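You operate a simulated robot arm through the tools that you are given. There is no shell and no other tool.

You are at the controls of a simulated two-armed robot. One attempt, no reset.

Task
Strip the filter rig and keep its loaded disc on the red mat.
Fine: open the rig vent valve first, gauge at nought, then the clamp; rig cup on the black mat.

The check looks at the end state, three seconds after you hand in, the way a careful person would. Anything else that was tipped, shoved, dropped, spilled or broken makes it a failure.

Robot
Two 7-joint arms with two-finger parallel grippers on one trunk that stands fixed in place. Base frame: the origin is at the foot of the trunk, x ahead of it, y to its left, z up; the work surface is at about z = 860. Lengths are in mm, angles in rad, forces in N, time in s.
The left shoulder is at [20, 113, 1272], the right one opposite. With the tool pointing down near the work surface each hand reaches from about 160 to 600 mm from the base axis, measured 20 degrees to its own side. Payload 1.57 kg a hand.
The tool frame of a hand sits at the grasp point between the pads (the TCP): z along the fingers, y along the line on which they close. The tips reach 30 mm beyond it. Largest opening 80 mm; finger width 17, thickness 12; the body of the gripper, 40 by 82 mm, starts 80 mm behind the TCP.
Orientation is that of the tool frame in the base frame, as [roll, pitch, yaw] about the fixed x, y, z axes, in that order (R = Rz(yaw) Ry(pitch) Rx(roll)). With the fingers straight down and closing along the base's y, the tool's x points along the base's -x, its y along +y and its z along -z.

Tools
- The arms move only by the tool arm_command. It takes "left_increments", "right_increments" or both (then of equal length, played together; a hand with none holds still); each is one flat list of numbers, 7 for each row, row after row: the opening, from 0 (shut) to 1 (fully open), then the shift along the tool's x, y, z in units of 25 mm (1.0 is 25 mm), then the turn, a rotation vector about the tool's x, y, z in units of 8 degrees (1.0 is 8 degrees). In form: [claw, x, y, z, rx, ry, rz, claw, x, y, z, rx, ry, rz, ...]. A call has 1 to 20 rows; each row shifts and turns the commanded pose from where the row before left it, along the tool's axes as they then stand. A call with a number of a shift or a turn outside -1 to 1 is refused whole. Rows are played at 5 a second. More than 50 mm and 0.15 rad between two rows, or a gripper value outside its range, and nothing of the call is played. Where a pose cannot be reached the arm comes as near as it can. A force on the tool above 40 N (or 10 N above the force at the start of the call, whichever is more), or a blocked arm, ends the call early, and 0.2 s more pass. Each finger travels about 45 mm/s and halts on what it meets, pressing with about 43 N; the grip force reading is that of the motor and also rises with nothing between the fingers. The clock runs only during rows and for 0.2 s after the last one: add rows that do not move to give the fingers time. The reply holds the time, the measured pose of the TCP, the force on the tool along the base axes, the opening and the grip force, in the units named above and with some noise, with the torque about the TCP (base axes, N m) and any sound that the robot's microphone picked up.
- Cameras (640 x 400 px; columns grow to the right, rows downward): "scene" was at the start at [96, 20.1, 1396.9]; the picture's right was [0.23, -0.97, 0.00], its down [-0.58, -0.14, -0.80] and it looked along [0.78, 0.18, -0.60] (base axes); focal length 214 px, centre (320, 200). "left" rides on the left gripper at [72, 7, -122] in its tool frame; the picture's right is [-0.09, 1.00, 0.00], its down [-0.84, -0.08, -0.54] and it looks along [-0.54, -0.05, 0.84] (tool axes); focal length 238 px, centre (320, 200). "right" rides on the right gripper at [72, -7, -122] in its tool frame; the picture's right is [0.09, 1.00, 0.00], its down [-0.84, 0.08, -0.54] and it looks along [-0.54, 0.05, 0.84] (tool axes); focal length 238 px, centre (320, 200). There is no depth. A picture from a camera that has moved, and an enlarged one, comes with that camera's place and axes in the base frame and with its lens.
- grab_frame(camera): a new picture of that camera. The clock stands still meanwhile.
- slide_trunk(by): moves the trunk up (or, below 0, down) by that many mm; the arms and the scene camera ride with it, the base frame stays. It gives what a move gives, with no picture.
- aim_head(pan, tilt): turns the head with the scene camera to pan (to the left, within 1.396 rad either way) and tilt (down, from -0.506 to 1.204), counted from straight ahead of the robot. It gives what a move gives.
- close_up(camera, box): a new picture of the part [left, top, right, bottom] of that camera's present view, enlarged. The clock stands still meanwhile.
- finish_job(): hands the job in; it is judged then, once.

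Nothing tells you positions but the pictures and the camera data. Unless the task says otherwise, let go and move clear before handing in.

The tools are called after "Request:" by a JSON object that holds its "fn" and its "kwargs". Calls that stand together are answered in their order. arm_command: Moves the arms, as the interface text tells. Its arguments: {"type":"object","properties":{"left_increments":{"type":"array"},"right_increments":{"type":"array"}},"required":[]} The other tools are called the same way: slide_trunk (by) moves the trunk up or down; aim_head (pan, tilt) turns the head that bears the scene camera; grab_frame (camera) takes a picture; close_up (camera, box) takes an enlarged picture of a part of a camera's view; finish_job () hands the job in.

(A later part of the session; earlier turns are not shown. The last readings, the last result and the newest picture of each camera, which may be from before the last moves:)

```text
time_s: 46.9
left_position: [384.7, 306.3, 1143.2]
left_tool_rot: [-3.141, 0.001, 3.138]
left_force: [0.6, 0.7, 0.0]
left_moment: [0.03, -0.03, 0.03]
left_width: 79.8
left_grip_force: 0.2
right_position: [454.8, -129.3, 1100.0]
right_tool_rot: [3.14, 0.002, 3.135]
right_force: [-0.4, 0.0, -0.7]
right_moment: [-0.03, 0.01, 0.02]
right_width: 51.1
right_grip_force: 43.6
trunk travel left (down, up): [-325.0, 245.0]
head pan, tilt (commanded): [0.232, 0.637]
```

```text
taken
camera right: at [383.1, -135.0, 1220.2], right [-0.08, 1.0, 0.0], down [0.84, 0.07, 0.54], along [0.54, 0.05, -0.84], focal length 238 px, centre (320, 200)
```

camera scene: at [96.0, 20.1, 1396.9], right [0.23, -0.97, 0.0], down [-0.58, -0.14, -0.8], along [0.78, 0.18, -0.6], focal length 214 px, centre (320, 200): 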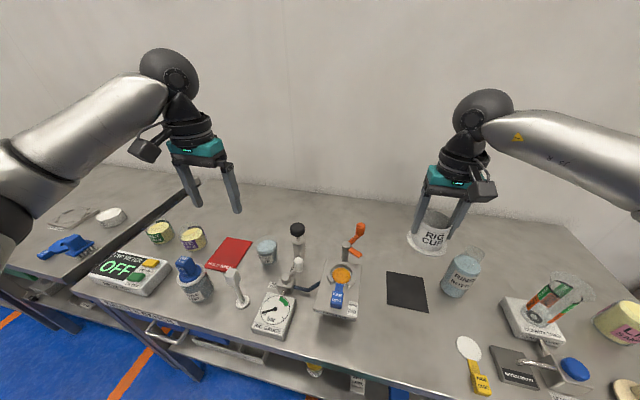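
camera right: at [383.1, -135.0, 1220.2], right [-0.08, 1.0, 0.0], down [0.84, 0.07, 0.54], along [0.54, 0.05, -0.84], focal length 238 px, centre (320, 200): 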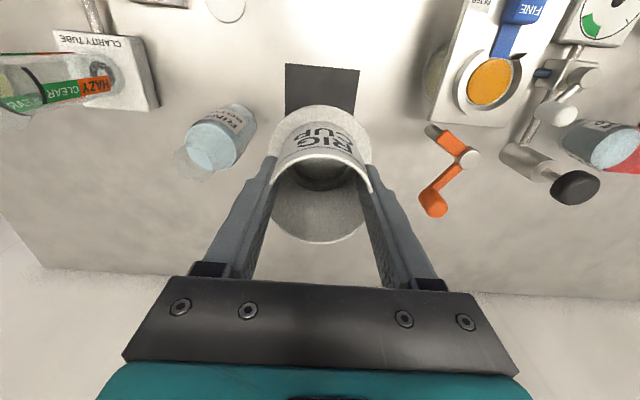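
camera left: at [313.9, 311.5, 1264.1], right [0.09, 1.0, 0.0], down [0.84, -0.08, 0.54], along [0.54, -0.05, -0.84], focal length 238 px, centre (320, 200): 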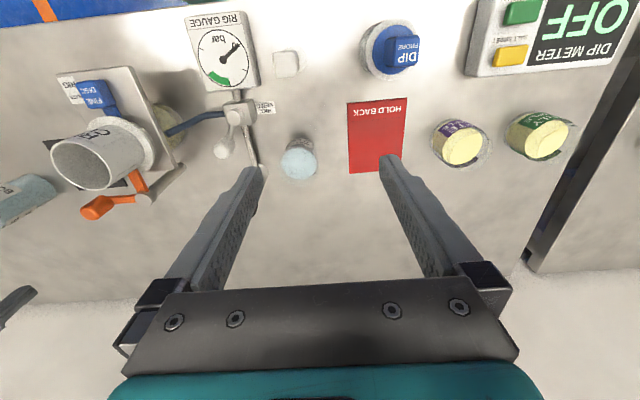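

The cup is over the black mat, whose centre I put at about (456, -129.5). I'll lower it steadily, stopping well above the mat for a look.

Request:
{"fn": "arm_command", "kwargs": {"right_increments": [0.2, -0.05, 0, 0.12, 0, 0, 0, 0.2, 0, 0, 0.22, 0, 0, 0, 0.2, 0, 0, 0.3, 0, 0, 0, 0.2, 0, 0, 0.3, 0, 0, 0, 0.2, 0, 0, 0.3, 0, 0, 0, 0.2, 0, 0, 0.3, 0, 0, 0, 0.2, 0, 0, 0.3, 0, 0, 0, 0.2, 0, 0, 0.3, 0, 0, 0, 0.2, 0, 0, 0.3, 0, 0, 0, 0.2, 0, 0, 0.3, 0, 0, 0, 0.2, 0, 0, 0.3, 0, 0, 0, 0.2, 0, 0, 0.3, 0, 0, 0, 0.2, 0, 0, 0.3, 0, 0, 0, 0.2, 0, 0, 0.3, 0, 0, 0, 0.2, 0, 0, 0.3, 0, 0, 0, 0.2, 0, 0, 0.3, 0, 0, 0, 0.2, 0, 0, 0.3, 0, 0, 0, 0.2, 0, 0, 0.3, 0, 0, 0, 0.2, 0, 0, 0.2, 0, 0, 0, 0.2, 0, 0, 0, 0, 0, 0]}}

Request:
{"fn": "close_up", "kwargs": {"camera": "scene", "box": [360, 200, 480, 330]}}

Request:
{"fn": "grab_frame", "kwargs": {"camera": "right"}}

```text
time_s: 51.1
left_position: [384.7, 305.5, 1143.6]
left_tool_rot: [-3.141, -0.001, 3.141]
left_force: [0.7, 0.5, -0.2]
left_moment: [0.01, 0.01, 0.03]
left_width: 80.0
left_grip_force: 0.1
right_position: [456.7, -129.7, 965.7]
right_tool_rot: [3.141, 0.0, 3.133]
right_force: [0.9, 0.0, 0.0]
right_moment: [-0.01, 0.0, 0.0]
right_width: 51.2
right_grip_force: 43.4
trunk travel left (down, up): [-325.0, 245.0]
head pan, tilt (commanded): [0.232, 0.637]
```

```text
3.08 times, centred on (420, 265) of scene
camera zoom: at [96.0, 20.1, 1396.9], right [0.23, -0.97, 0.0], down [-0.58, -0.14, -0.8], along [0.78, 0.18, -0.6], focal length 660 px, centre (12, 0)
```

zoom: 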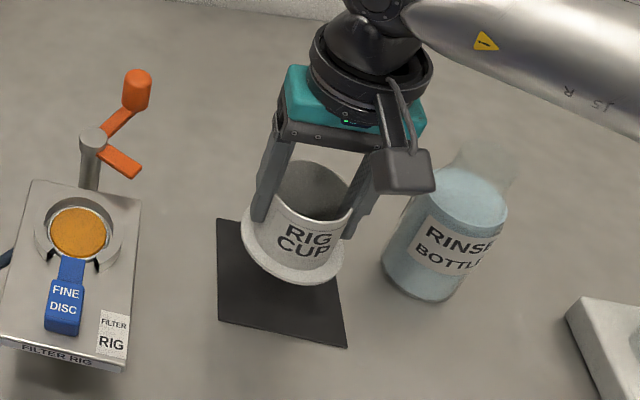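

```text
taken
camera right: at [384.2, -134.9, 1086.5], right [-0.08, 1.0, 0.0], down [0.84, 0.07, 0.54], along [0.54, 0.05, -0.84], focal length 238 px, centre (320, 200)
```

right: 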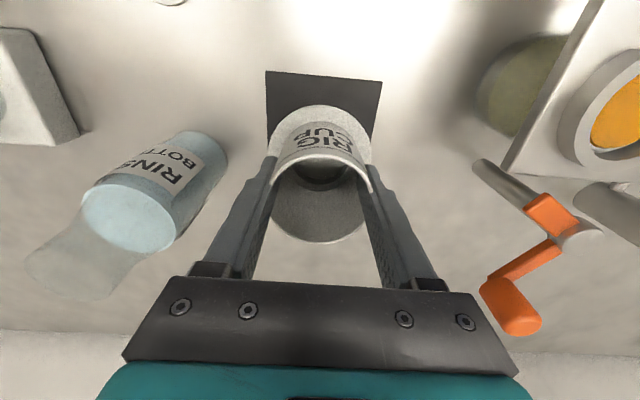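

The cup is well placed over the mat and the rinse bottle is clear. I'll lower further, more slowly.

Request:
{"fn": "arm_command", "kwargs": {"right_increments": [0.2, 0, 0, 0.12, 0, 0, 0, 0.2, 0, 0, 0.2, 0, 0, 0, 0.2, 0, 0, 0.2, 0, 0, 0, 0.2, 0, 0, 0.2, 0, 0, 0, 0.2, 0, 0, 0.2, 0, 0, 0, 0.2, 0, 0, 0.2, 0, 0, 0, 0.2, 0, 0, 0.1, 0, 0, 0, 0.2, 0, 0, 0, 0, 0, 0]}}

Request:
{"fn": "close_up", "kwargs": {"camera": "scene", "box": [370, 230, 460, 320]}}

Request:
{"fn": "close_up", "kwargs": {"camera": "right", "box": [230, 40, 410, 240]}}

```text
time_s: 52.9
left_position: [383.5, 304.5, 1142.1]
left_tool_rot: [3.141, -0.001, 3.139]
left_force: [0.6, 0.3, 0.3]
left_moment: [0.02, 0.01, -0.01]
left_width: 80.0
left_grip_force: 0.1
right_position: [455.9, -128.6, 935.2]
right_tool_rot: [-3.142, 0.0, 3.134]
right_force: [0.3, 0.1, -1.2]
right_moment: [0.0, 0.02, 0.0]
right_width: 51.1
right_grip_force: 43.5
trunk travel left (down, up): [-325.0, 245.0]
head pan, tilt (commanded): [0.232, 0.637]
```

```text
4.44 times, centred on (415, 275) of scene
camera zoom: at [96.0, 20.1, 1396.9], right [0.23, -0.97, 0.0], down [-0.58, -0.14, -0.8], along [0.78, 0.18, -0.6], focal length 953 px, centre (-102, -133)
```

zoom: 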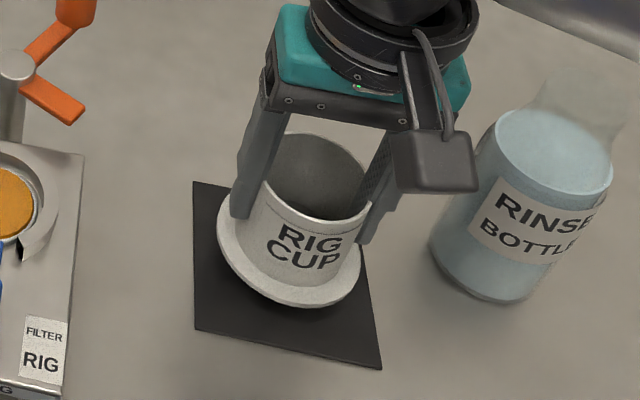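

```text
2.00 times, centred on (320, 140) of right
camera zoom: at [384.3, -134.5, 1056.4], right [-0.08, 1.0, 0.0], down [0.84, 0.07, 0.54], along [0.54, 0.05, -0.84], focal length 477 px, centre (320, 320)
```

zoom: 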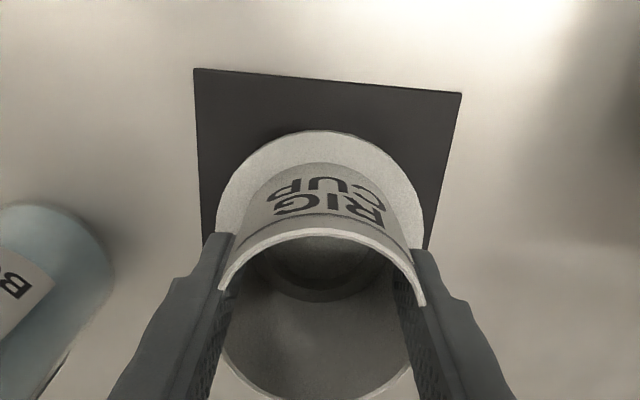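

About 22–28 mm remains to the mat. I'll lower slowly and then creep, watching the force.

Request:
{"fn": "arm_command", "kwargs": {"right_increments": [0.2, 0, 0, 0.1, 0, 0, 0, 0.2, 0, 0, 0.1, 0, 0, 0, 0.2, 0, 0, 0.1, 0, 0, 0, 0.2, 0, 0, 0.1, 0, 0, 0, 0.2, 0, 0, 0.1, 0, 0, 0, 0.2, 0, 0, 0.1, 0, 0, 0, 0.2, 0, 0, 0, 0, 0, 0]}}

Request:
{"fn": "close_up", "kwargs": {"camera": "scene", "box": [370, 230, 460, 320]}}

```text
time_s: 54.5
left_position: [382.4, 305.6, 1143.8]
left_tool_rot: [3.141, 0.001, 3.14]
left_force: [0.0, 0.1, -0.1]
left_moment: [0.01, 0.02, -0.03]
left_width: 80.0
left_grip_force: 0.0
right_position: [456.6, -129.6, 924.1]
right_tool_rot: [3.14, 0.007, 3.133]
right_force: [-1.9, -4.8, 30.4]
right_moment: [-0.16, 0.08, 0.04]
right_width: 51.4
right_grip_force: 43.6
trunk travel left (down, up): [-325.0, 245.0]
head pan, tilt (commanded): [0.232, 0.637]
```

```text
4.44 times, centred on (415, 275) of scene
camera zoom: at [93.3, 20.2, 1397.3], right [0.23, -0.97, 0.0], down [-0.58, -0.14, -0.8], along [0.78, 0.18, -0.59], focal length 953 px, centre (-102, -133)
```

zoom: 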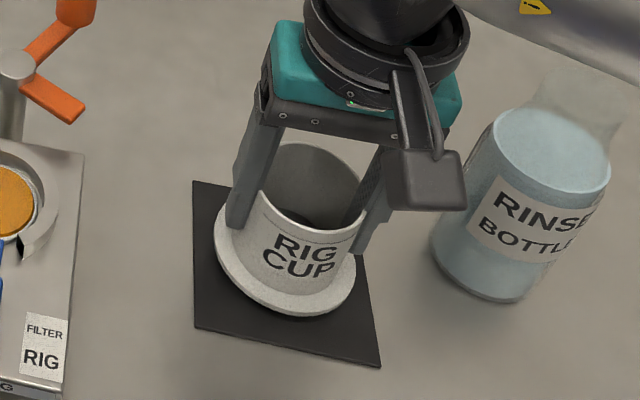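

The cup has touched down, with 30 N of press. I'll ease off before releasing.

Request:
{"fn": "arm_command", "kwargs": {"right_increments": [0.2, 0, 0, -0.07, 0, 0, 0, 0.2, 0, 0, -0.04, 0, 0, 0, 0.2, 0, 0, 0, 0, 0, 0]}}

Request:
{"fn": "close_up", "kwargs": {"camera": "scene", "box": [370, 230, 460, 320]}}

```text
time_s: 55.3
left_position: [383.7, 305.5, 1142.3]
left_tool_rot: [3.142, 0.0, 3.139]
left_force: [0.6, -0.2, -0.1]
left_moment: [-0.03, -0.01, -0.02]
left_width: 80.0
left_grip_force: 0.1
right_position: [456.7, -129.0, 923.7]
right_tool_rot: [3.14, 0.004, 3.135]
right_force: [6.9, -1.7, 14.3]
right_moment: [-0.15, -0.63, -0.01]
right_width: 51.2
right_grip_force: 42.6
trunk travel left (down, up): [-325.0, 245.0]
head pan, tilt (commanded): [0.232, 0.637]
```

```text
4.44 times, centred on (415, 275) of scene
camera zoom: at [95.5, 20.2, 1396.9], right [0.23, -0.97, 0.0], down [-0.58, -0.14, -0.8], along [0.78, 0.18, -0.59], focal length 953 px, centre (-102, -133)
```

zoom: 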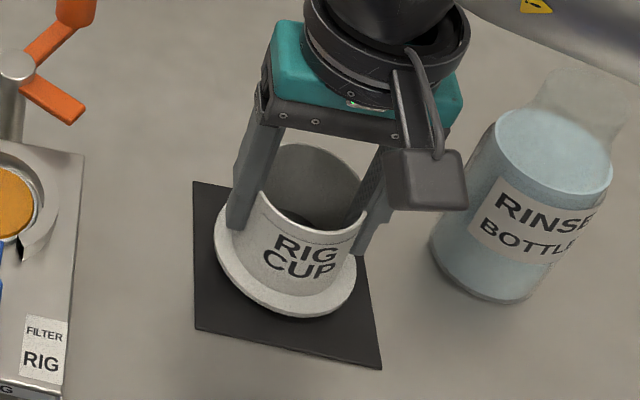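

Request:
{"fn": "arm_command", "kwargs": {"right_increments": [0.2, 0, 0, -0.04, 0, 0, 0, 0.2, 0, 0, 0, 0, 0, 0]}}

```text
time_s: 55.9
left_position: [384.3, 305.7, 1143.0]
left_tool_rot: [-3.14, 0.001, 3.141]
left_force: [-0.8, 0.5, 0.3]
left_moment: [0.0, 0.0, 0.02]
left_width: 80.1
left_grip_force: 0.0
right_position: [455.8, -129.8, 924.6]
right_tool_rot: [3.14, 0.0, 3.134]
right_force: [5.6, -0.8, 10.9]
right_moment: [-0.01, -0.56, 0.01]
right_width: 50.9
right_grip_force: 42.6
trunk travel left (down, up): [-325.0, 245.0]
head pan, tilt (commanded): [0.232, 0.637]
```

The press is down to about 11 N. I'll ease a touch more, open the fingers gradually, and check the cup.

Request:
{"fn": "arm_command", "kwargs": {"right_increments": [0.2, 0, 0, -0.03, 0, 0, 0, 0.2, 0, 0, 0, 0, 0, 0, 0.68, 0, 0, 0, 0, 0, 0, 0.75, 0, 0, 0, 0, 0, 0, 0.85, 0, 0, 0, 0, 0, 0, 1, 0, 0, 0, 0, 0, 0, 1, 0, 0, 0, 0, 0, 0]}}

Request:
{"fn": "close_up", "kwargs": {"camera": "scene", "box": [370, 230, 460, 320]}}

Request:
{"fn": "close_up", "kwargs": {"camera": "right", "box": [230, 40, 410, 240]}}

```text
time_s: 57.5
left_position: [384.1, 305.0, 1143.5]
left_tool_rot: [-3.141, 0.0, 3.141]
left_force: [-0.6, 0.9, 0.1]
left_moment: [0.0, 0.0, -0.02]
left_width: 80.1
left_grip_force: 0.0
right_position: [457.1, -130.2, 925.0]
right_tool_rot: [-3.141, 0.0, 3.134]
right_force: [0.1, -0.6, -0.2]
right_moment: [-0.02, -0.01, -0.01]
right_width: 79.9
right_grip_force: 0.0
trunk travel left (down, up): [-325.0, 245.0]
head pan, tilt (commanded): [0.232, 0.637]
```

```text
4.44 times, centred on (415, 275) of scene
camera zoom: at [96.0, 20.1, 1396.9], right [0.23, -0.97, 0.0], down [-0.58, -0.14, -0.8], along [0.78, 0.18, -0.6], focal length 953 px, centre (-102, -133)
```

zoom: 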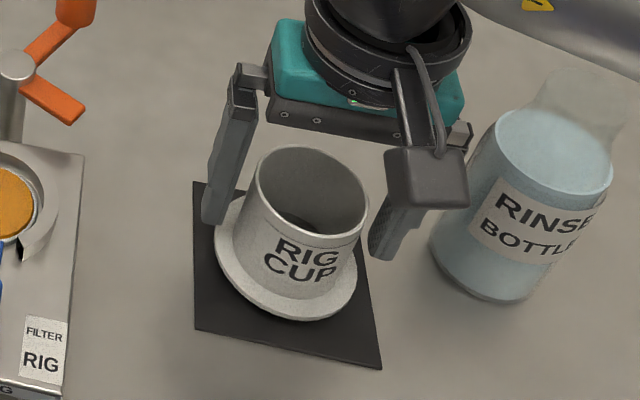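

```text
2.00 times, centred on (320, 140) of right
camera zoom: at [384.1, -134.9, 1046.3], right [-0.08, 1.0, 0.0], down [0.84, 0.07, 0.54], along [0.54, 0.05, -0.84], focal length 477 px, centre (320, 320)
```

zoom: 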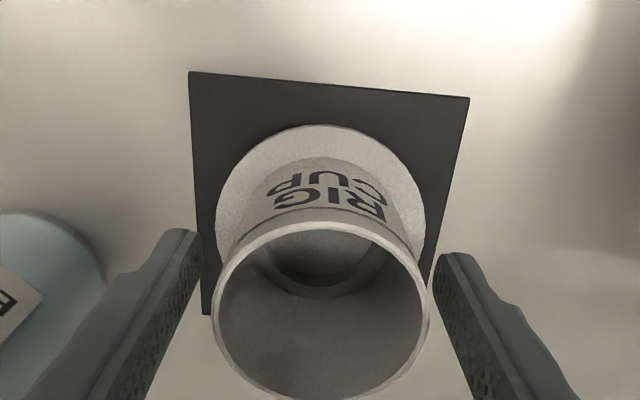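

The cup stands upright in the middle of the black mat. I'll raise the right hand straight up and clear.

Request:
{"fn": "arm_command", "kwargs": {"right_increments": [1, 0, 0, -0.3, 0, 0, 0, 1, 0, 0, -0.5, 0, 0, 0, 1, 0, 0, -0.7, 0, 0, 0, 1, 0, 0, -0.9, 0, 0, 0, 1, 0, 0, -1, 0, 0, 0, 1, 0, 0, -1, 0, 0, 0, 1, 0, 0, -1, 0, 0, 0, 1, 0, 0, -1, 0, 0, 0, 1, 0, 0, -1, 0, 0, 0, 1, 0, 0, -1, 0, 0, 0, 1, 0, -0.8, -1, 0, 0, 0, 1, 0, -0.8, -1, 0, 0, 0, 1, 0, -0.8, 0, 0, 0, 0, 1, 0, -0.8, 0, 0, 0, 0]}}

Request:
{"fn": "close_up", "kwargs": {"camera": "scene", "box": [305, 220, 465, 330]}}

Request:
{"fn": "grab_frame", "kwargs": {"camera": "left"}}

Request:
{"fn": "grab_frame", "kwargs": {"camera": "scene"}}

```text
time_s: 60.5
left_position: [383.2, 306.0, 1142.4]
left_tool_rot: [-3.14, 0.001, 3.14]
left_force: [0.2, -0.2, -0.6]
left_moment: [0.01, 0.01, 0.02]
left_width: 79.7
left_grip_force: 0.0
right_position: [453.9, -210.0, 1186.0]
right_tool_rot: [3.141, -0.001, 3.134]
right_force: [-0.7, -0.7, -0.3]
right_moment: [0.01, -0.03, -0.01]
right_width: 79.8
right_grip_force: 0.1
trunk travel left (down, up): [-325.0, 245.0]
head pan, tilt (commanded): [0.232, 0.637]
```

```text
3.64 times, centred on (385, 275) of scene
camera zoom: at [95.9, 19.9, 1396.9], right [0.23, -0.97, 0.0], down [-0.58, -0.14, -0.8], along [0.78, 0.18, -0.59], focal length 780 px, centre (84, -73)
```

zoom: 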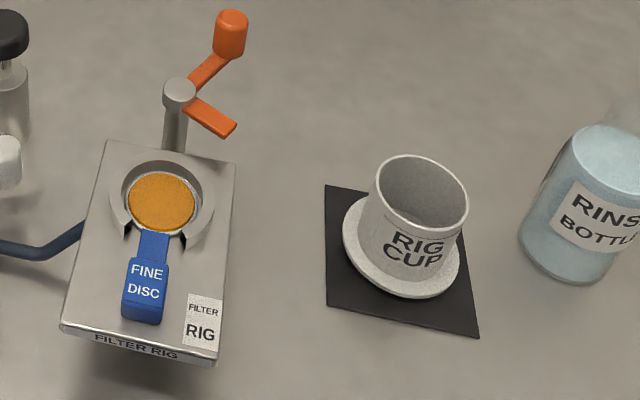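

```text
taken
camera left: at [313.6, 311.2, 1264.2], right [0.09, 1.0, 0.0], down [0.84, -0.08, 0.54], along [0.54, -0.05, -0.84], focal length 238 px, centre (320, 200)
```

left: 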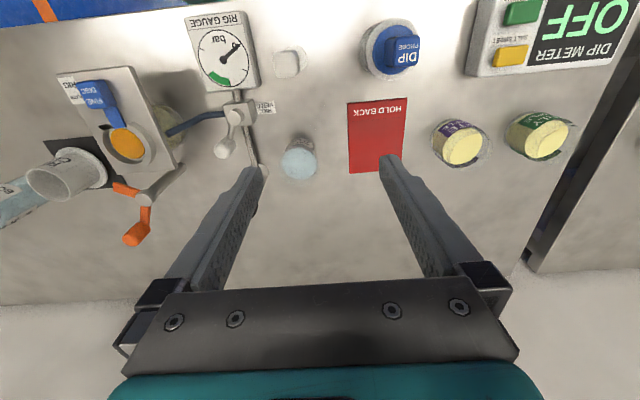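

```text
taken
camera scene: at [95.9, 19.9, 1396.9], right [0.23, -0.97, 0.0], down [-0.58, -0.14, -0.8], along [0.78, 0.18, -0.59], focal length 214 px, centre (320, 200)
```

scene: 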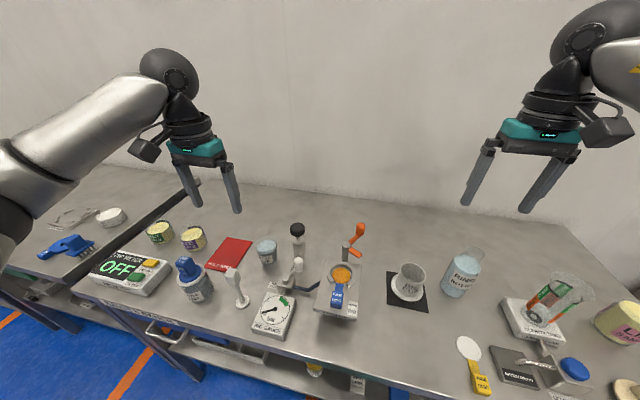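

The cup is standing on the black mat, and the disc sits on the seat at about (397, 40, 957) with its blue grip near (338, 40). I'll bring the left hand above the blue grip and measure it.

Request:
{"fn": "arm_command", "kwargs": {"left_increments": [0.8, 0.152, -0.887, 0.073, 0, 0, 0, 0.8, 0.152, -0.887, 0.073, 0, 0, 0, 0.8, 0.152, -0.887, 0.073, 0, 0, 0, 0.8, 0.152, -0.887, 0.073, 0, 0, 0, 0.8, 0.152, -0.887, 0.073, 0, 0, 0, 0.8, 0.152, -0.887, 0.073, 0, 0, 0, 0.8, 0.152, -0.887, 0.073, 0, 0, 0, 0.8, 0.152, -0.887, 0.073, 0, 0, 0, 0.8, 0.152, -0.887, 0.073, 0, 0, 0, 0.8, 0.152, -0.887, 0.073, 0, 0, 0, 0.8, 0.152, -0.887, 0.073, 0, 0, 0, 0.8, 0.152, -0.887, 0.073, 0, 0, 0, 0.8, 0, 0, 0, 0, 0, 0]}}

Request:
{"fn": "grab_frame", "kwargs": {"camera": "left"}}

Request:
{"fn": "close_up", "kwargs": {"camera": "scene", "box": [305, 240, 385, 330]}}

Request:
{"fn": "grab_frame", "kwargs": {"camera": "right"}}

```text
time_s: 63.3
left_position: [339.3, 38.9, 1120.7]
left_tool_rot: [-3.14, 0.001, -3.141]
left_force: [0.5, 0.7, -0.3]
left_moment: [0.01, -0.01, 0.0]
left_width: 63.9
left_grip_force: 0.0
right_position: [457.0, -209.2, 1185.5]
right_tool_rot: [3.141, 0.0, 3.136]
right_force: [0.6, -0.6, 0.0]
right_moment: [0.0, 0.0, -0.01]
right_width: 80.0
right_grip_force: 0.1
trunk travel left (down, up): [-325.0, 245.0]
head pan, tilt (commanded): [0.232, 0.637]
```

```text
taken
camera left: at [268.7, 44.9, 1242.4], right [0.09, 1.0, 0.0], down [0.84, -0.08, 0.54], along [0.54, -0.05, -0.84], focal length 238 px, centre (320, 200)
```

left: 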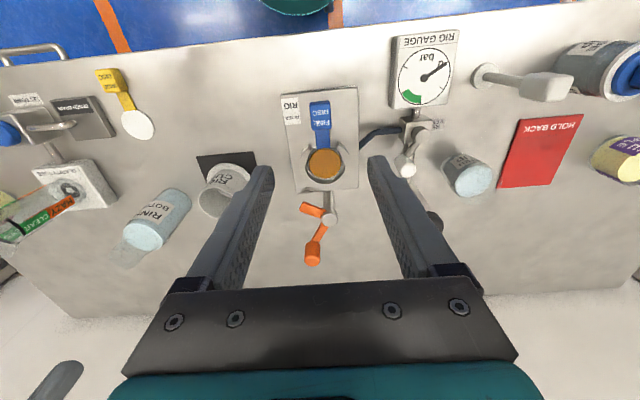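

```text
4.44 times, centred on (345, 285) of scene
camera zoom: at [95.9, 20.2, 1396.9], right [0.23, -0.97, 0.0], down [-0.58, -0.14, -0.8], along [0.78, 0.18, -0.6], focal length 953 px, centre (209, -178)
```

zoom: 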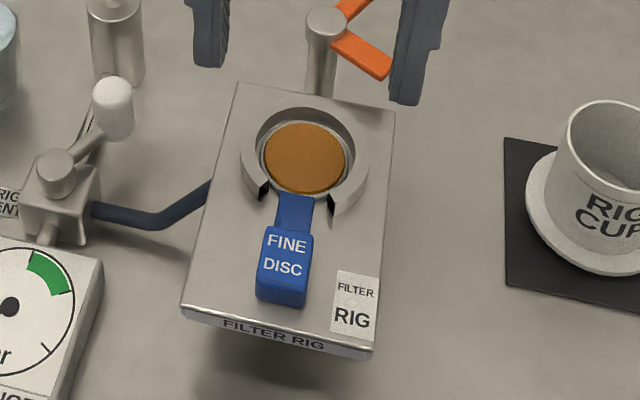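

```text
taken
camera right: at [383.6, -215.0, 1306.1], right [-0.08, 1.0, 0.0], down [0.84, 0.07, 0.54], along [0.54, 0.05, -0.84], focal length 238 px, centre (320, 200)
```

right: 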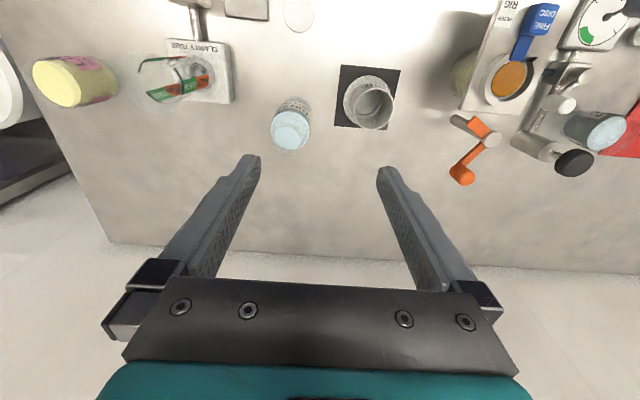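

Request:
{"fn": "close_up", "kwargs": {"camera": "left", "box": [270, 80, 380, 200]}}

Request:
{"fn": "close_up", "kwargs": {"camera": "scene", "box": [320, 260, 365, 315]}}

Request:
{"fn": "close_up", "kwargs": {"camera": "right", "box": [440, 0, 580, 120]}}

```text
3.33 times, centred on (325, 140) of left
camera zoom: at [268.7, 44.9, 1242.4], right [0.09, 1.0, 0.0], down [0.84, -0.08, 0.54], along [0.54, -0.05, -0.84], focal length 794 px, centre (303, 400)
```

zoom: 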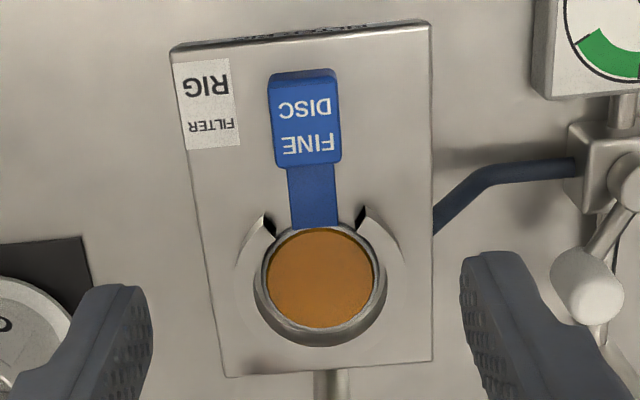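

```text
7.27 times, centred on (342, 288) of scene
camera zoom: at [95.9, 20.2, 1396.9], right [0.23, -0.97, 0.0], down [-0.58, -0.14, -0.8], along [0.78, 0.18, -0.6], focal length 1560 px, centre (156, -436)
```

zoom: 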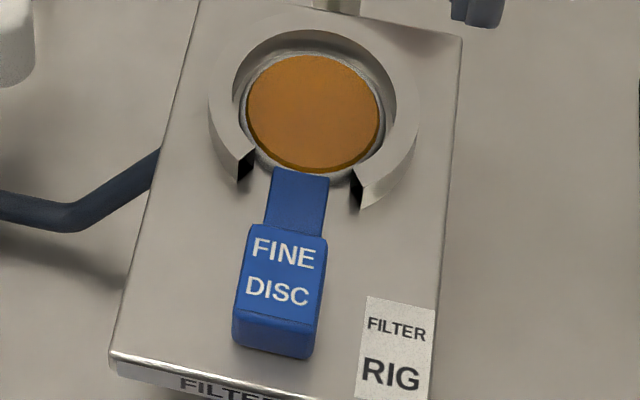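

```text
3.33 times, centred on (510, 60) of right
camera zoom: at [383.6, -215.0, 1306.1], right [-0.08, 1.0, 0.0], down [0.84, 0.07, 0.54], along [0.54, 0.05, -0.84], focal length 794 px, centre (-313, 667)
```

zoom: 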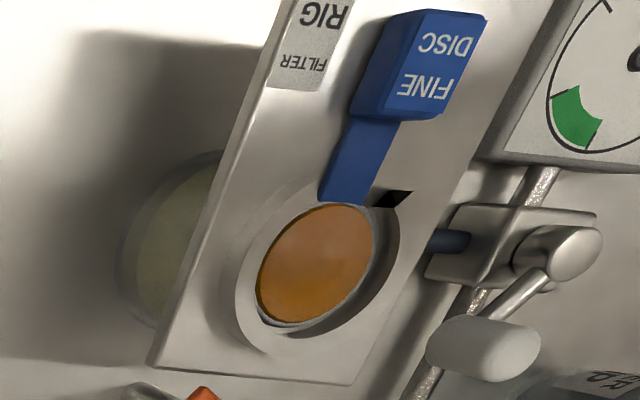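

The blue grip block is about 22 mm wide, at x 321–348, y ~39.7, z ~951–970. I'll lower the left fingers to just above it and verify alignment.

Request:
{"fn": "arm_command", "kwargs": {"left_increments": [0.6, 0.172, 0.03, 0.6, 0, 0, 0, 0.6, 0, 0, 0.7, 0, 0, 0, 0.6, 0, 0, 0.7, 0, 0, 0, 0.6, 0, 0, 0.7, 0, 0, 0, 0.6, 0, 0, 0.7, 0, 0, 0, 0.6, 0, 0, 0.6, 0, 0, 0, 0.6, 0, 0, 0, 0, 0, 0]}}

Request:
{"fn": "grab_frame", "kwargs": {"camera": "left"}}

Request:
{"fn": "close_up", "kwargs": {"camera": "scene", "box": [305, 230, 385, 330]}}

Request:
{"fn": "close_up", "kwargs": {"camera": "right", "box": [440, 0, 580, 120]}}

```text
time_s: 64.9
left_position: [335.7, 38.6, 1019.9]
left_tool_rot: [3.14, 0.001, 3.14]
left_force: [-0.3, 0.1, 0.1]
left_moment: [-0.03, -0.02, -0.01]
left_width: 47.7
left_grip_force: 0.1
right_position: [455.9, -209.9, 1184.2]
right_tool_rot: [3.141, 0.001, 3.135]
right_force: [-1.2, 0.2, 0.2]
right_moment: [-0.02, 0.02, 0.0]
right_width: 79.7
right_grip_force: 0.1
trunk travel left (down, up): [-325.0, 245.0]
head pan, tilt (commanded): [0.232, 0.637]
```

```text
taken
camera left: at [263.6, 45.8, 1142.1], right [0.09, 1.0, 0.0], down [0.84, -0.08, 0.54], along [0.54, -0.05, -0.84], focal length 238 px, centre (320, 200)
```

left: 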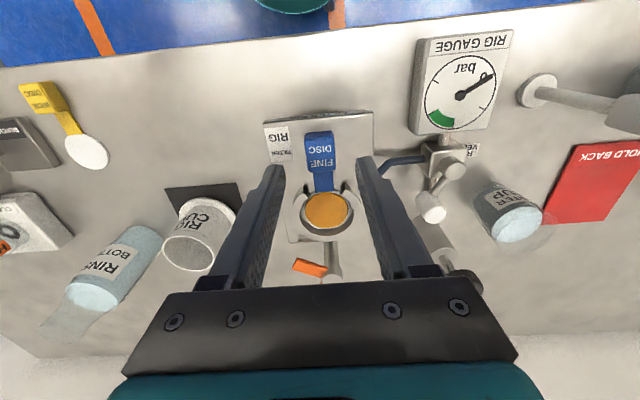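

```text
4.00 times, centred on (345, 280) of scene
camera zoom: at [96.0, 20.1, 1396.9], right [0.23, -0.97, 0.0], down [-0.58, -0.14, -0.8], along [0.78, 0.18, -0.6], focal length 858 px, centre (220, -120)
```

zoom: 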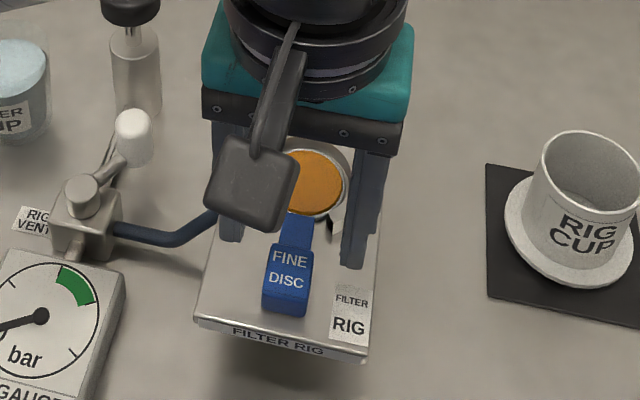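

```text
3.33 times, centred on (510, 60) of right
camera zoom: at [383.6, -215.1, 1306.1], right [-0.08, 1.0, 0.0], down [0.84, 0.07, 0.54], along [0.54, 0.05, -0.84], focal length 794 px, centre (-313, 667)
```

zoom: 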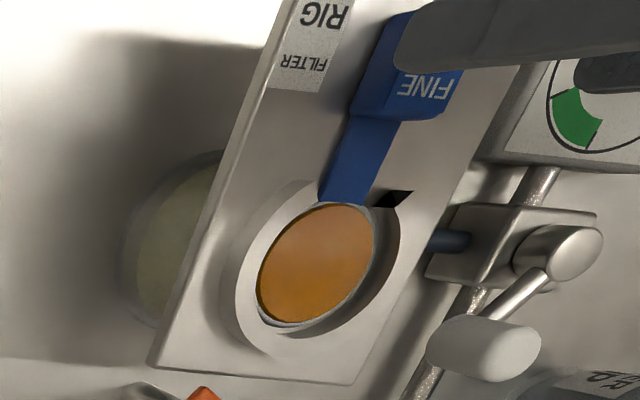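

The fingers line up with the block. I'll lower them around it and close gently.

Request:
{"fn": "arm_command", "kwargs": {"left_increments": [0.6, 0.02, 0.04, 0.4, 0, 0, 0, 0.6, 0, 0, 0.4, 0, 0, 0, 0.6, 0, 0, 0.3, 0, 0, 0, 0.6, 0, 0, 0.3, 0, 0, 0, 0.6, 0, 0, 0, 0, 0, 0]}}

Request:
{"fn": "close_up", "kwargs": {"camera": "right", "box": [440, 0, 580, 120]}}

Request:
{"fn": "close_up", "kwargs": {"camera": "scene", "box": [315, 250, 365, 320]}}

Request:
{"fn": "close_up", "kwargs": {"camera": "left", "box": [240, 80, 400, 240]}}

```text
time_s: 66.1
left_position: [332.6, 40.6, 984.9]
left_tool_rot: [3.141, -0.001, 3.14]
left_force: [-0.2, -0.1, -0.5]
left_moment: [0.02, -0.01, 0.01]
left_width: 47.8
left_grip_force: 0.0
right_position: [456.0, -209.7, 1185.9]
right_tool_rot: [3.14, 0.0, 3.135]
right_force: [0.4, 0.3, -0.5]
right_moment: [0.0, 0.02, -0.01]
right_width: 79.8
right_grip_force: 0.1
trunk travel left (down, up): [-325.0, 245.0]
head pan, tilt (commanded): [0.232, 0.637]
```

```text
3.33 times, centred on (510, 60) of right
camera zoom: at [383.6, -215.1, 1306.1], right [-0.08, 1.0, 0.0], down [0.84, 0.07, 0.54], along [0.54, 0.05, -0.84], focal length 794 px, centre (-313, 667)
```

zoom: 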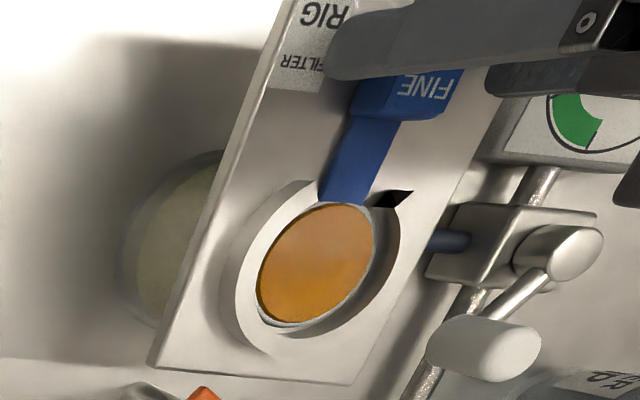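

```text
5.71 times, centred on (340, 285) of scene
camera zoom: at [96.0, 20.1, 1396.9], right [0.23, -0.97, 0.0], down [-0.58, -0.14, -0.8], along [0.78, 0.18, -0.6], focal length 1226 px, centre (206, -286)
```

zoom: 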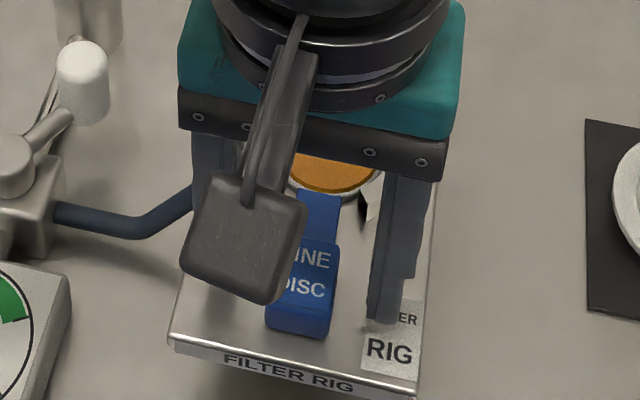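

```text
2.50 times, centred on (320, 160) of left
camera zoom: at [262.9, 46.6, 1107.1], right [0.09, 1.0, 0.0], down [0.84, -0.08, 0.54], along [0.54, -0.05, -0.84], focal length 596 px, centre (320, 300)
```

zoom: 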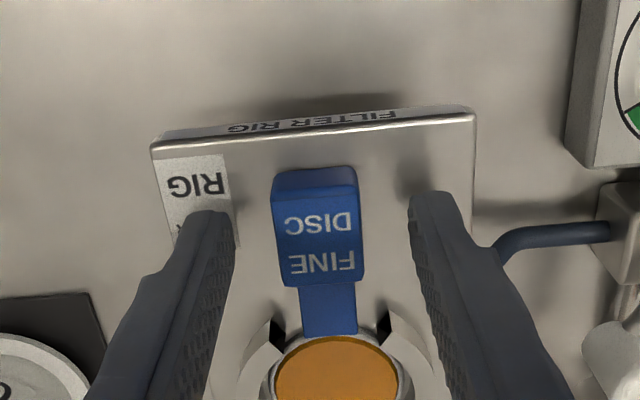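

The block is centred within half a millimetre. I'll close in small steps so neither finger knocks the disc.

Request:
{"fn": "arm_command", "kwargs": {"left_increments": [0.5, 0, -0.02, 0, 0, 0, 0, 0.42, 0, 0, 0, 0, 0, 0, 0.36, 0, 0, 0, 0, 0, 0, 0.32, 0, 0, 0, 0, 0, 0, 0.29, 0, 0, 0, 0, 0, 0, 0.27, 0, 0, 0, 0, 0, 0, 0.25, 0, 0, 0, 0, 0, 0, 0.22, 0, 0, 0, 0, 0, 0, 0.15, 0, 0, 0, 0, 0, 0, 0.1, 0, 0, 0, 0, 0, 0, 0.1, 0, 0, 0, 0, 0, 0]}}

Request:
{"fn": "close_up", "kwargs": {"camera": "left", "box": [240, 80, 400, 240]}}

Request:
{"fn": "close_up", "kwargs": {"camera": "right", "box": [440, 0, 580, 120]}}

```text
time_s: 68.5
left_position: [333.6, 40.1, 986.4]
left_tool_rot: [3.14, -0.001, 3.139]
left_force: [0.6, 0.2, 0.1]
left_moment: [0.01, 0.03, 0.02]
left_width: 22.6
left_grip_force: 35.3
right_position: [456.3, -209.2, 1185.0]
right_tool_rot: [-3.141, 0.001, 3.136]
right_force: [-0.8, 0.8, -1.0]
right_moment: [0.04, -0.02, 0.01]
right_width: 79.9
right_grip_force: 0.0
trunk travel left (down, up): [-325.0, 245.0]
head pan, tilt (commanded): [0.232, 0.637]
```

```text
2.50 times, centred on (320, 160) of left
camera zoom: at [263.0, 46.1, 1107.4], right [0.09, 1.0, 0.0], down [0.84, -0.08, 0.54], along [0.54, -0.05, -0.84], focal length 596 px, centre (320, 300)
```

zoom: 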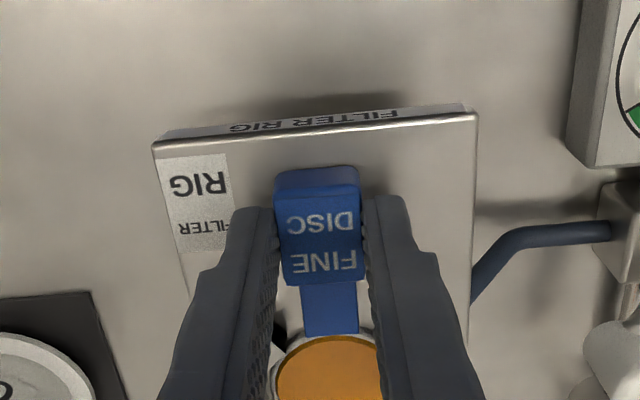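

```text
3.33 times, centred on (510, 60) of right
camera zoom: at [383.7, -215.1, 1306.1], right [-0.08, 1.0, 0.0], down [0.84, 0.07, 0.54], along [0.54, 0.05, -0.84], focal length 794 px, centre (-313, 667)
```

zoom: 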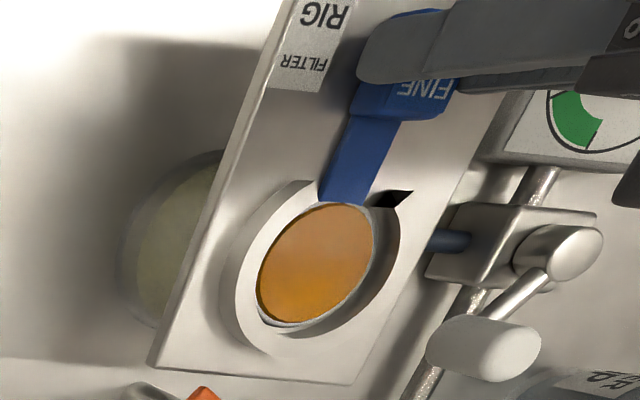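

Gripped at 22.6 mm with no side load. I'll lift very slowly and check that the disc stays level.

Request:
{"fn": "arm_command", "kwargs": {"left_increments": [0.1, 0, 0, -0.05, 0, 0, 0, 0.1, 0, 0, -0.06, 0, 0, 0, 0.1, 0, 0, -0.08, 0, 0, 0, 0.1, 0, 0, -0.08, 0, 0, 0, 0.1, 0, 0, -0.08, 0, 0, 0, 0.1, 0, 0, -0.05, 0, 0, 0, 0.1, 0, 0, 0, 0, 0, 0]}}

Request:
{"fn": "close_up", "kwargs": {"camera": "right", "box": [440, 0, 580, 120]}}

Request:
{"fn": "close_up", "kwargs": {"camera": "scene", "box": [315, 240, 385, 320]}}

Request:
{"fn": "close_up", "kwargs": {"camera": "left", "box": [240, 80, 400, 260]}}

```text
time_s: 70.1
left_position: [333.0, 40.0, 995.7]
left_tool_rot: [-3.142, 0.001, 3.138]
left_force: [0.1, 0.4, 0.6]
left_moment: [0.01, 0.0, 0.0]
left_width: 22.5
left_grip_force: 35.0
right_position: [456.0, -210.3, 1185.6]
right_tool_rot: [-3.141, -0.001, 3.135]
right_force: [0.2, 0.1, 0.1]
right_moment: [0.04, -0.01, -0.01]
right_width: 79.8
right_grip_force: 0.0
trunk travel left (down, up): [-325.0, 245.0]
head pan, tilt (commanded): [0.232, 0.637]
```

```text
3.33 times, centred on (510, 60) of right
camera zoom: at [383.7, -215.1, 1306.1], right [-0.08, 1.0, 0.0], down [0.84, 0.07, 0.54], along [0.54, 0.05, -0.84], focal length 794 px, centre (-313, 667)
```

zoom: 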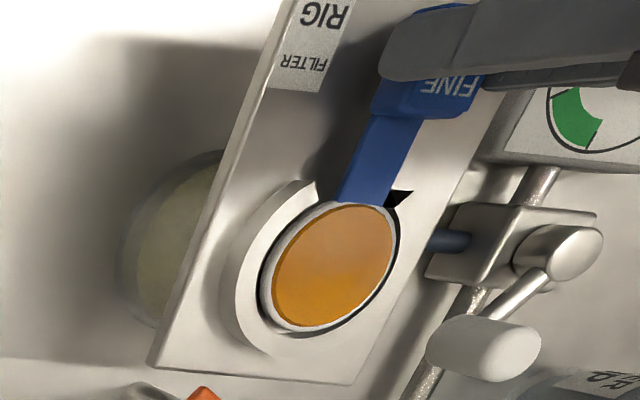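

```text
5.00 times, centred on (350, 280) of scene
camera zoom: at [96.0, 20.1, 1396.9], right [0.23, -0.97, 0.0], down [-0.58, -0.14, -0.8], along [0.78, 0.18, -0.6], focal length 1072 px, centre (170, -200)
```

zoom: 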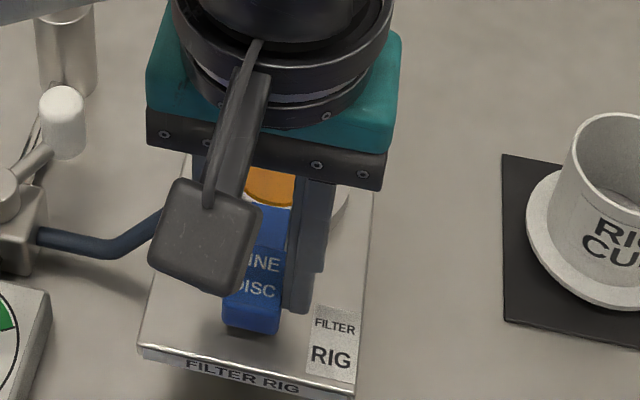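

```text
2.22 times, centred on (320, 170) of left
camera zoom: at [262.8, 46.4, 1117.5], right [0.09, 1.0, 0.0], down [0.84, -0.08, 0.54], along [0.54, -0.05, -0.84], focal length 530 px, centre (320, 267)
```

zoom: 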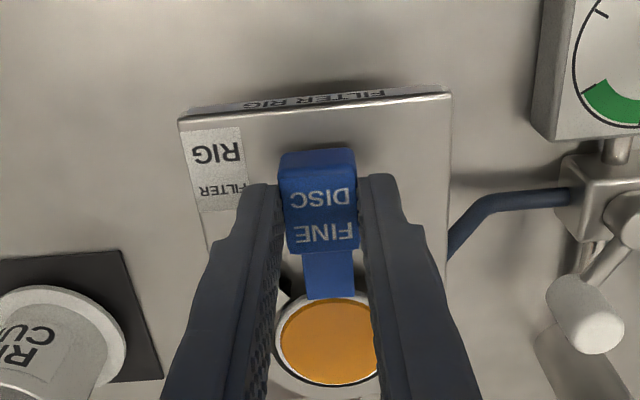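

The disc comes up level with its cake intact. I'll keep lifting steadily until it is clear of everything on the way.

Request:
{"fn": "arm_command", "kwargs": {"left_increments": [0.1, 0, 0, -0.1, 0, 0, 0, 0.1, 0, 0, -0.15, 0, 0, 0, 0.1, 0, 0, -0.2, 0, 0, 0, 0.1, 0, 0, -0.2, 0, 0, 0, 0.1, 0, 0, -0.2, 0, 0, 0, 0.1, 0, 0, -0.2, 0, 0, 0, 0.1, 0, 0, -0.2, 0, 0, 0, 0.1, 0, 0, -0.2, 0, 0, 0, 0.1, 0, 0, -0.2, 0, 0, 0, 0.1, 0, 0, -0.2, 0, 0, 0, 0.1, 0, 0, -0.2, 0, 0, 0, 0.1, 0, 0, -0.2, 0, 0, 0, 0.1, 0, 0, -0.2, 0, 0, 0, 0.1, 0, 0, -0.2, 0, 0, 0, 0.1, 0, 0, -0.2, 0, 0, 0, 0.1, 0, 0, -0.2, 0, 0, 0, 0.1, 0, 0, -0.2, 0, 0, 0, 0.1, 0, 0, -0.2, 0, 0, 0, 0.1, 0, 0, -0.12, 0, 0, 0, 0.1, 0, 0, -0.05, 0, 0, 0]}}

Request:
{"fn": "grab_frame", "kwargs": {"camera": "scene"}}

Request:
{"fn": "grab_frame", "kwargs": {"camera": "left"}}

Request:
{"fn": "close_up", "kwargs": {"camera": "right", "box": [400, 0, 640, 150]}}

```text
time_s: 74.3
left_position: [333.9, 40.1, 1084.6]
left_tool_rot: [-3.141, -0.002, 3.14]
left_force: [-0.2, 0.3, 0.1]
left_moment: [0.01, -0.01, 0.01]
left_width: 22.5
left_grip_force: 34.9
right_position: [456.1, -209.9, 1185.2]
right_tool_rot: [3.141, 0.0, 3.135]
right_force: [0.1, -0.4, -0.4]
right_moment: [-0.03, -0.03, 0.02]
right_width: 79.8
right_grip_force: 0.1
trunk travel left (down, up): [-325.0, 245.0]
head pan, tilt (commanded): [0.232, 0.637]
```

```text
taken
camera scene: at [96.0, 20.1, 1396.9], right [0.23, -0.97, 0.0], down [-0.58, -0.14, -0.8], along [0.78, 0.18, -0.6], focal length 214 px, centre (320, 200)
```

scene: 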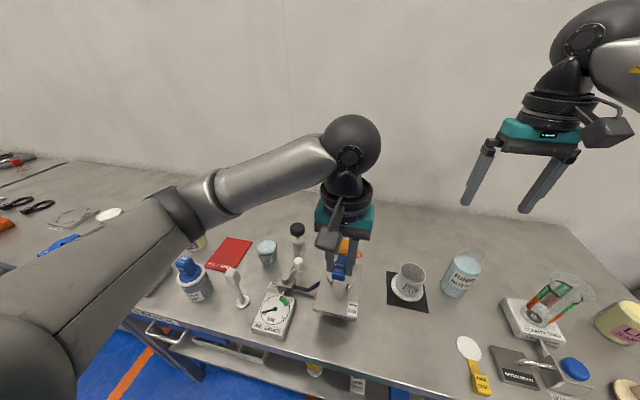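

```text
taken
camera left: at [263.2, 46.4, 1207.8], right [0.09, 1.0, 0.0], down [0.84, -0.08, 0.54], along [0.54, -0.05, -0.84], focal length 238 px, centre (320, 200)
```

left: 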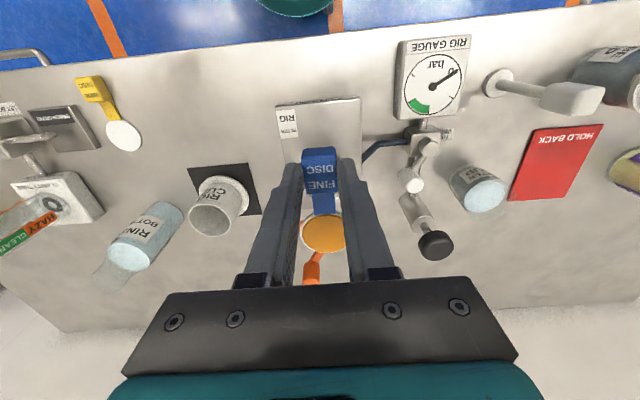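

```text
2.67 times, centred on (520, 75) of right
camera zoom: at [383.7, -215.1, 1306.1], right [-0.08, 1.0, 0.0], down [0.84, 0.07, 0.54], along [0.54, 0.05, -0.84], focal length 636 px, centre (-213, 533)
```

zoom: 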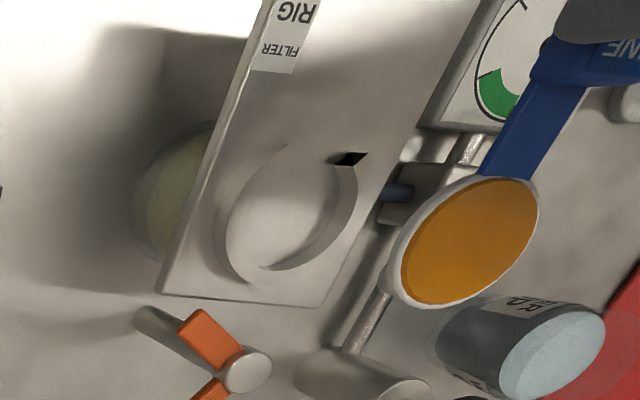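

The disc is held level above the rig. I'll carry it smoothly toward the red mat, pausing halfway.

Request:
{"fn": "arm_command", "kwargs": {"left_increments": [0.1, -0.03, 0.12, 0, 0, 0, 0, 0.1, -0.06, 0.24, 0, 0, 0, 0, 0.1, -0.1, 0.37, 0, 0, 0, 0, 0.1, -0.12, 0.45, 0, 0, 0, 0, 0.1, -0.12, 0.45, 0, 0, 0, 0, 0.1, -0.12, 0.45, 0, 0, 0, 0, 0.1, -0.12, 0.45, 0, 0, 0, 0, 0.1, -0.12, 0.45, 0, 0, 0, 0, 0.1, -0.12, 0.45, 0, 0, 0, 0, 0.1, -0.12, 0.45, 0, 0, 0, 0, 0.1, -0.12, 0.45, 0, 0, 0, 0, 0.1, -0.12, 0.45, 0, 0, 0, 0, 0.1, -0.12, 0.45, 0, 0, 0, 0, 0.1, -0.12, 0.45, 0, 0, 0, 0, 0.1, -0.12, 0.45, 0, 0, 0, 0, 0.1, -0.12, 0.45, 0, 0, 0, 0, 0.1, -0.12, 0.45, 0, 0, 0, 0, 0.1, -0.1, 0.37, 0, 0, 0, 0, 0.1, -0.06, 0.24, 0, 0, 0, 0, 0.1, -0.03, 0.12, 0, 0, 0, 0]}}

Request:
{"fn": "grab_frame", "kwargs": {"camera": "left"}}

Request:
{"fn": "grab_frame", "kwargs": {"camera": "scene"}}

```text
time_s: 78.5
left_position: [385.2, 232.4, 1086.0]
left_tool_rot: [-3.142, 0.001, 3.14]
left_force: [0.6, 0.3, -0.2]
left_moment: [0.03, -0.02, -0.03]
left_width: 22.4
left_grip_force: 35.0
right_position: [455.3, -210.3, 1185.8]
right_tool_rot: [-3.141, 0.0, 3.133]
right_force: [-0.5, -0.6, 0.2]
right_moment: [-0.01, -0.02, 0.03]
right_width: 80.2
right_grip_force: 0.1
trunk travel left (down, up): [-325.0, 245.0]
head pan, tilt (commanded): [0.232, 0.637]
```

```text
taken
camera left: at [314.7, 239.7, 1208.2], right [0.09, 1.0, 0.0], down [0.84, -0.08, 0.54], along [0.54, -0.05, -0.84], focal length 238 px, centre (320, 200)
```

left: 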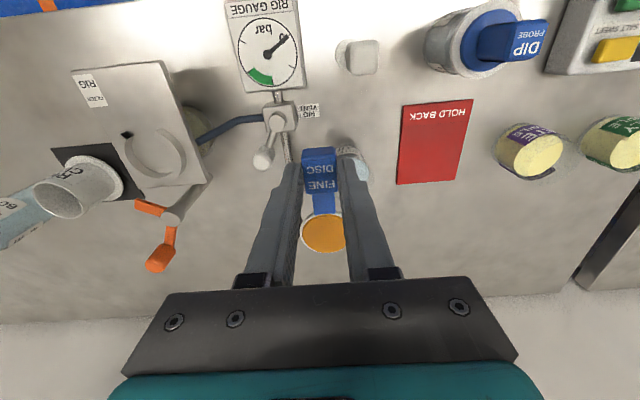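

```text
taken
camera scene: at [96.0, 20.1, 1396.9], right [0.23, -0.97, 0.0], down [-0.58, -0.14, -0.8], along [0.78, 0.18, -0.6], focal length 214 px, centre (320, 200)
```

scene: 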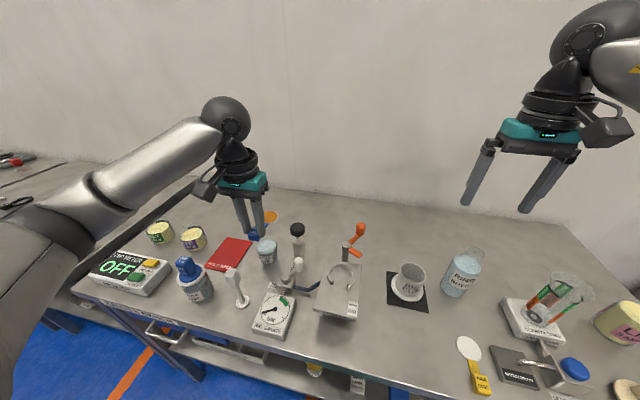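

The red mat spans about x 391–519, y 348–445. The dip probe's top is near (324, 391, 988), so I'll set the disc down turned 30° to keep the gripper camera clear of it. I'll finish the carry first, then turn.

Request:
{"fn": "arm_command", "kwargs": {"left_increments": [0.1, -0.03, 0.12, 0, 0, 0, 0, 0.1, -0.07, 0.26, 0, 0, 0, 0, 0.1, -0.1, 0.38, 0, 0, 0, 0, 0.1, -0.12, 0.45, 0, 0, 0, 0, 0.1, -0.12, 0.45, 0, 0, 0, 0, 0.1, -0.12, 0.45, 0, 0, 0, 0, 0.1, -0.12, 0.45, 0, 0, 0, 0, 0.1, -0.12, 0.45, 0, 0, 0, 0, 0.1, -0.12, 0.45, 0, 0, 0, 0, 0.1, -0.12, 0.45, 0, 0, 0, 0, 0.1, -0.12, 0.45, 0, 0, 0, 0, 0.1, -0.12, 0.45, 0, 0, 0, 0, 0.1, -0.12, 0.45, 0, 0, 0, 0, 0.1, -0.09, 0.35, 0, 0, 0, 0, 0.1, -0.05, 0.19, 0, 0, 0, 0, 0.1, 0, 0, 0, 0, 0, 0]}}

Request:
{"fn": "arm_command", "kwargs": {"left_increments": [0.1, 0, 0, 0, 0, 0, -0.15, 0.1, 0, 0, 0, 0, 0, -0.3, 0.1, 0, 0, 0, 0, 0, -0.4, 0.1, 0, 0, 0, 0, 0, -0.4, 0.1, 0, 0, 0, 0, 0, -0.4, 0.1, 0, 0, 0, 0, 0, -0.4, 0.1, 0, 0, 0, 0, 0, -0.4, 0.1, 0, 0, 0, 0, 0, -0.4, 0.1, 0, 0, 0, 0, 0, -0.4, 0.1, 0, 0, 0, 0, 0, -0.3, 0.1, 0, 0, 0, 0, 0, -0.2, 0.1, 0, 0, 0, 0, 0, 0]}}

Request:
{"fn": "grab_frame", "kwargs": {"camera": "left"}}

Request:
{"fn": "grab_frame", "kwargs": {"camera": "scene"}}

```text
time_s: 81.9
left_position: [424.2, 378.0, 1086.9]
left_tool_rot: [3.141, 0.0, 3.14]
left_force: [-0.3, 0.4, 0.1]
left_moment: [-0.01, 0.01, 0.02]
left_width: 22.4
left_grip_force: 34.9
right_position: [455.9, -209.1, 1184.7]
right_tool_rot: [-3.141, 0.0, 3.133]
right_force: [0.1, 0.3, 0.2]
right_moment: [0.0, 0.0, -0.01]
right_width: 80.1
right_grip_force: 0.1
trunk travel left (down, up): [-325.0, 245.0]
head pan, tilt (commanded): [0.232, 0.637]
```

```text
time_s: 84.5
left_position: [424.2, 378.3, 1085.9]
left_tool_rot: [3.141, 0.001, -2.617]
left_force: [-0.5, -0.2, -0.8]
left_moment: [-0.02, -0.01, 0.03]
left_width: 22.5
left_grip_force: 35.2
right_position: [455.4, -210.5, 1185.9]
right_tool_rot: [-3.141, 0.0, 3.134]
right_force: [-0.2, 0.7, 0.2]
right_moment: [-0.01, 0.01, -0.02]
right_width: 80.0
right_grip_force: 0.1
trunk travel left (down, up): [-325.0, 245.0]
head pan, tilt (commanded): [0.232, 0.637]
```

```text
taken
camera left: at [359.7, 346.9, 1208.0], right [-0.42, 0.91, 0.0], down [0.76, 0.35, 0.54], along [0.49, 0.23, -0.84], focal length 238 px, centre (320, 200)
```

left: 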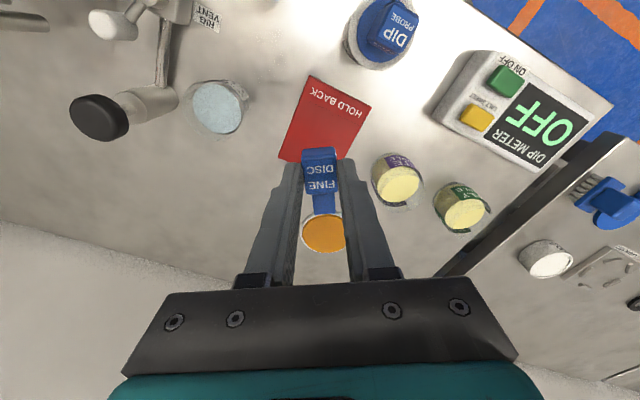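

```text
taken
camera scene: at [96.0, 20.1, 1396.9], right [0.23, -0.97, 0.0], down [-0.58, -0.14, -0.8], along [0.78, 0.18, -0.6], focal length 214 px, centre (320, 200)
```

scene: 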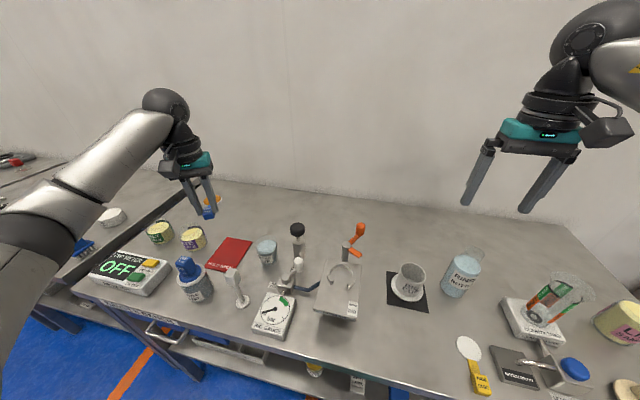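

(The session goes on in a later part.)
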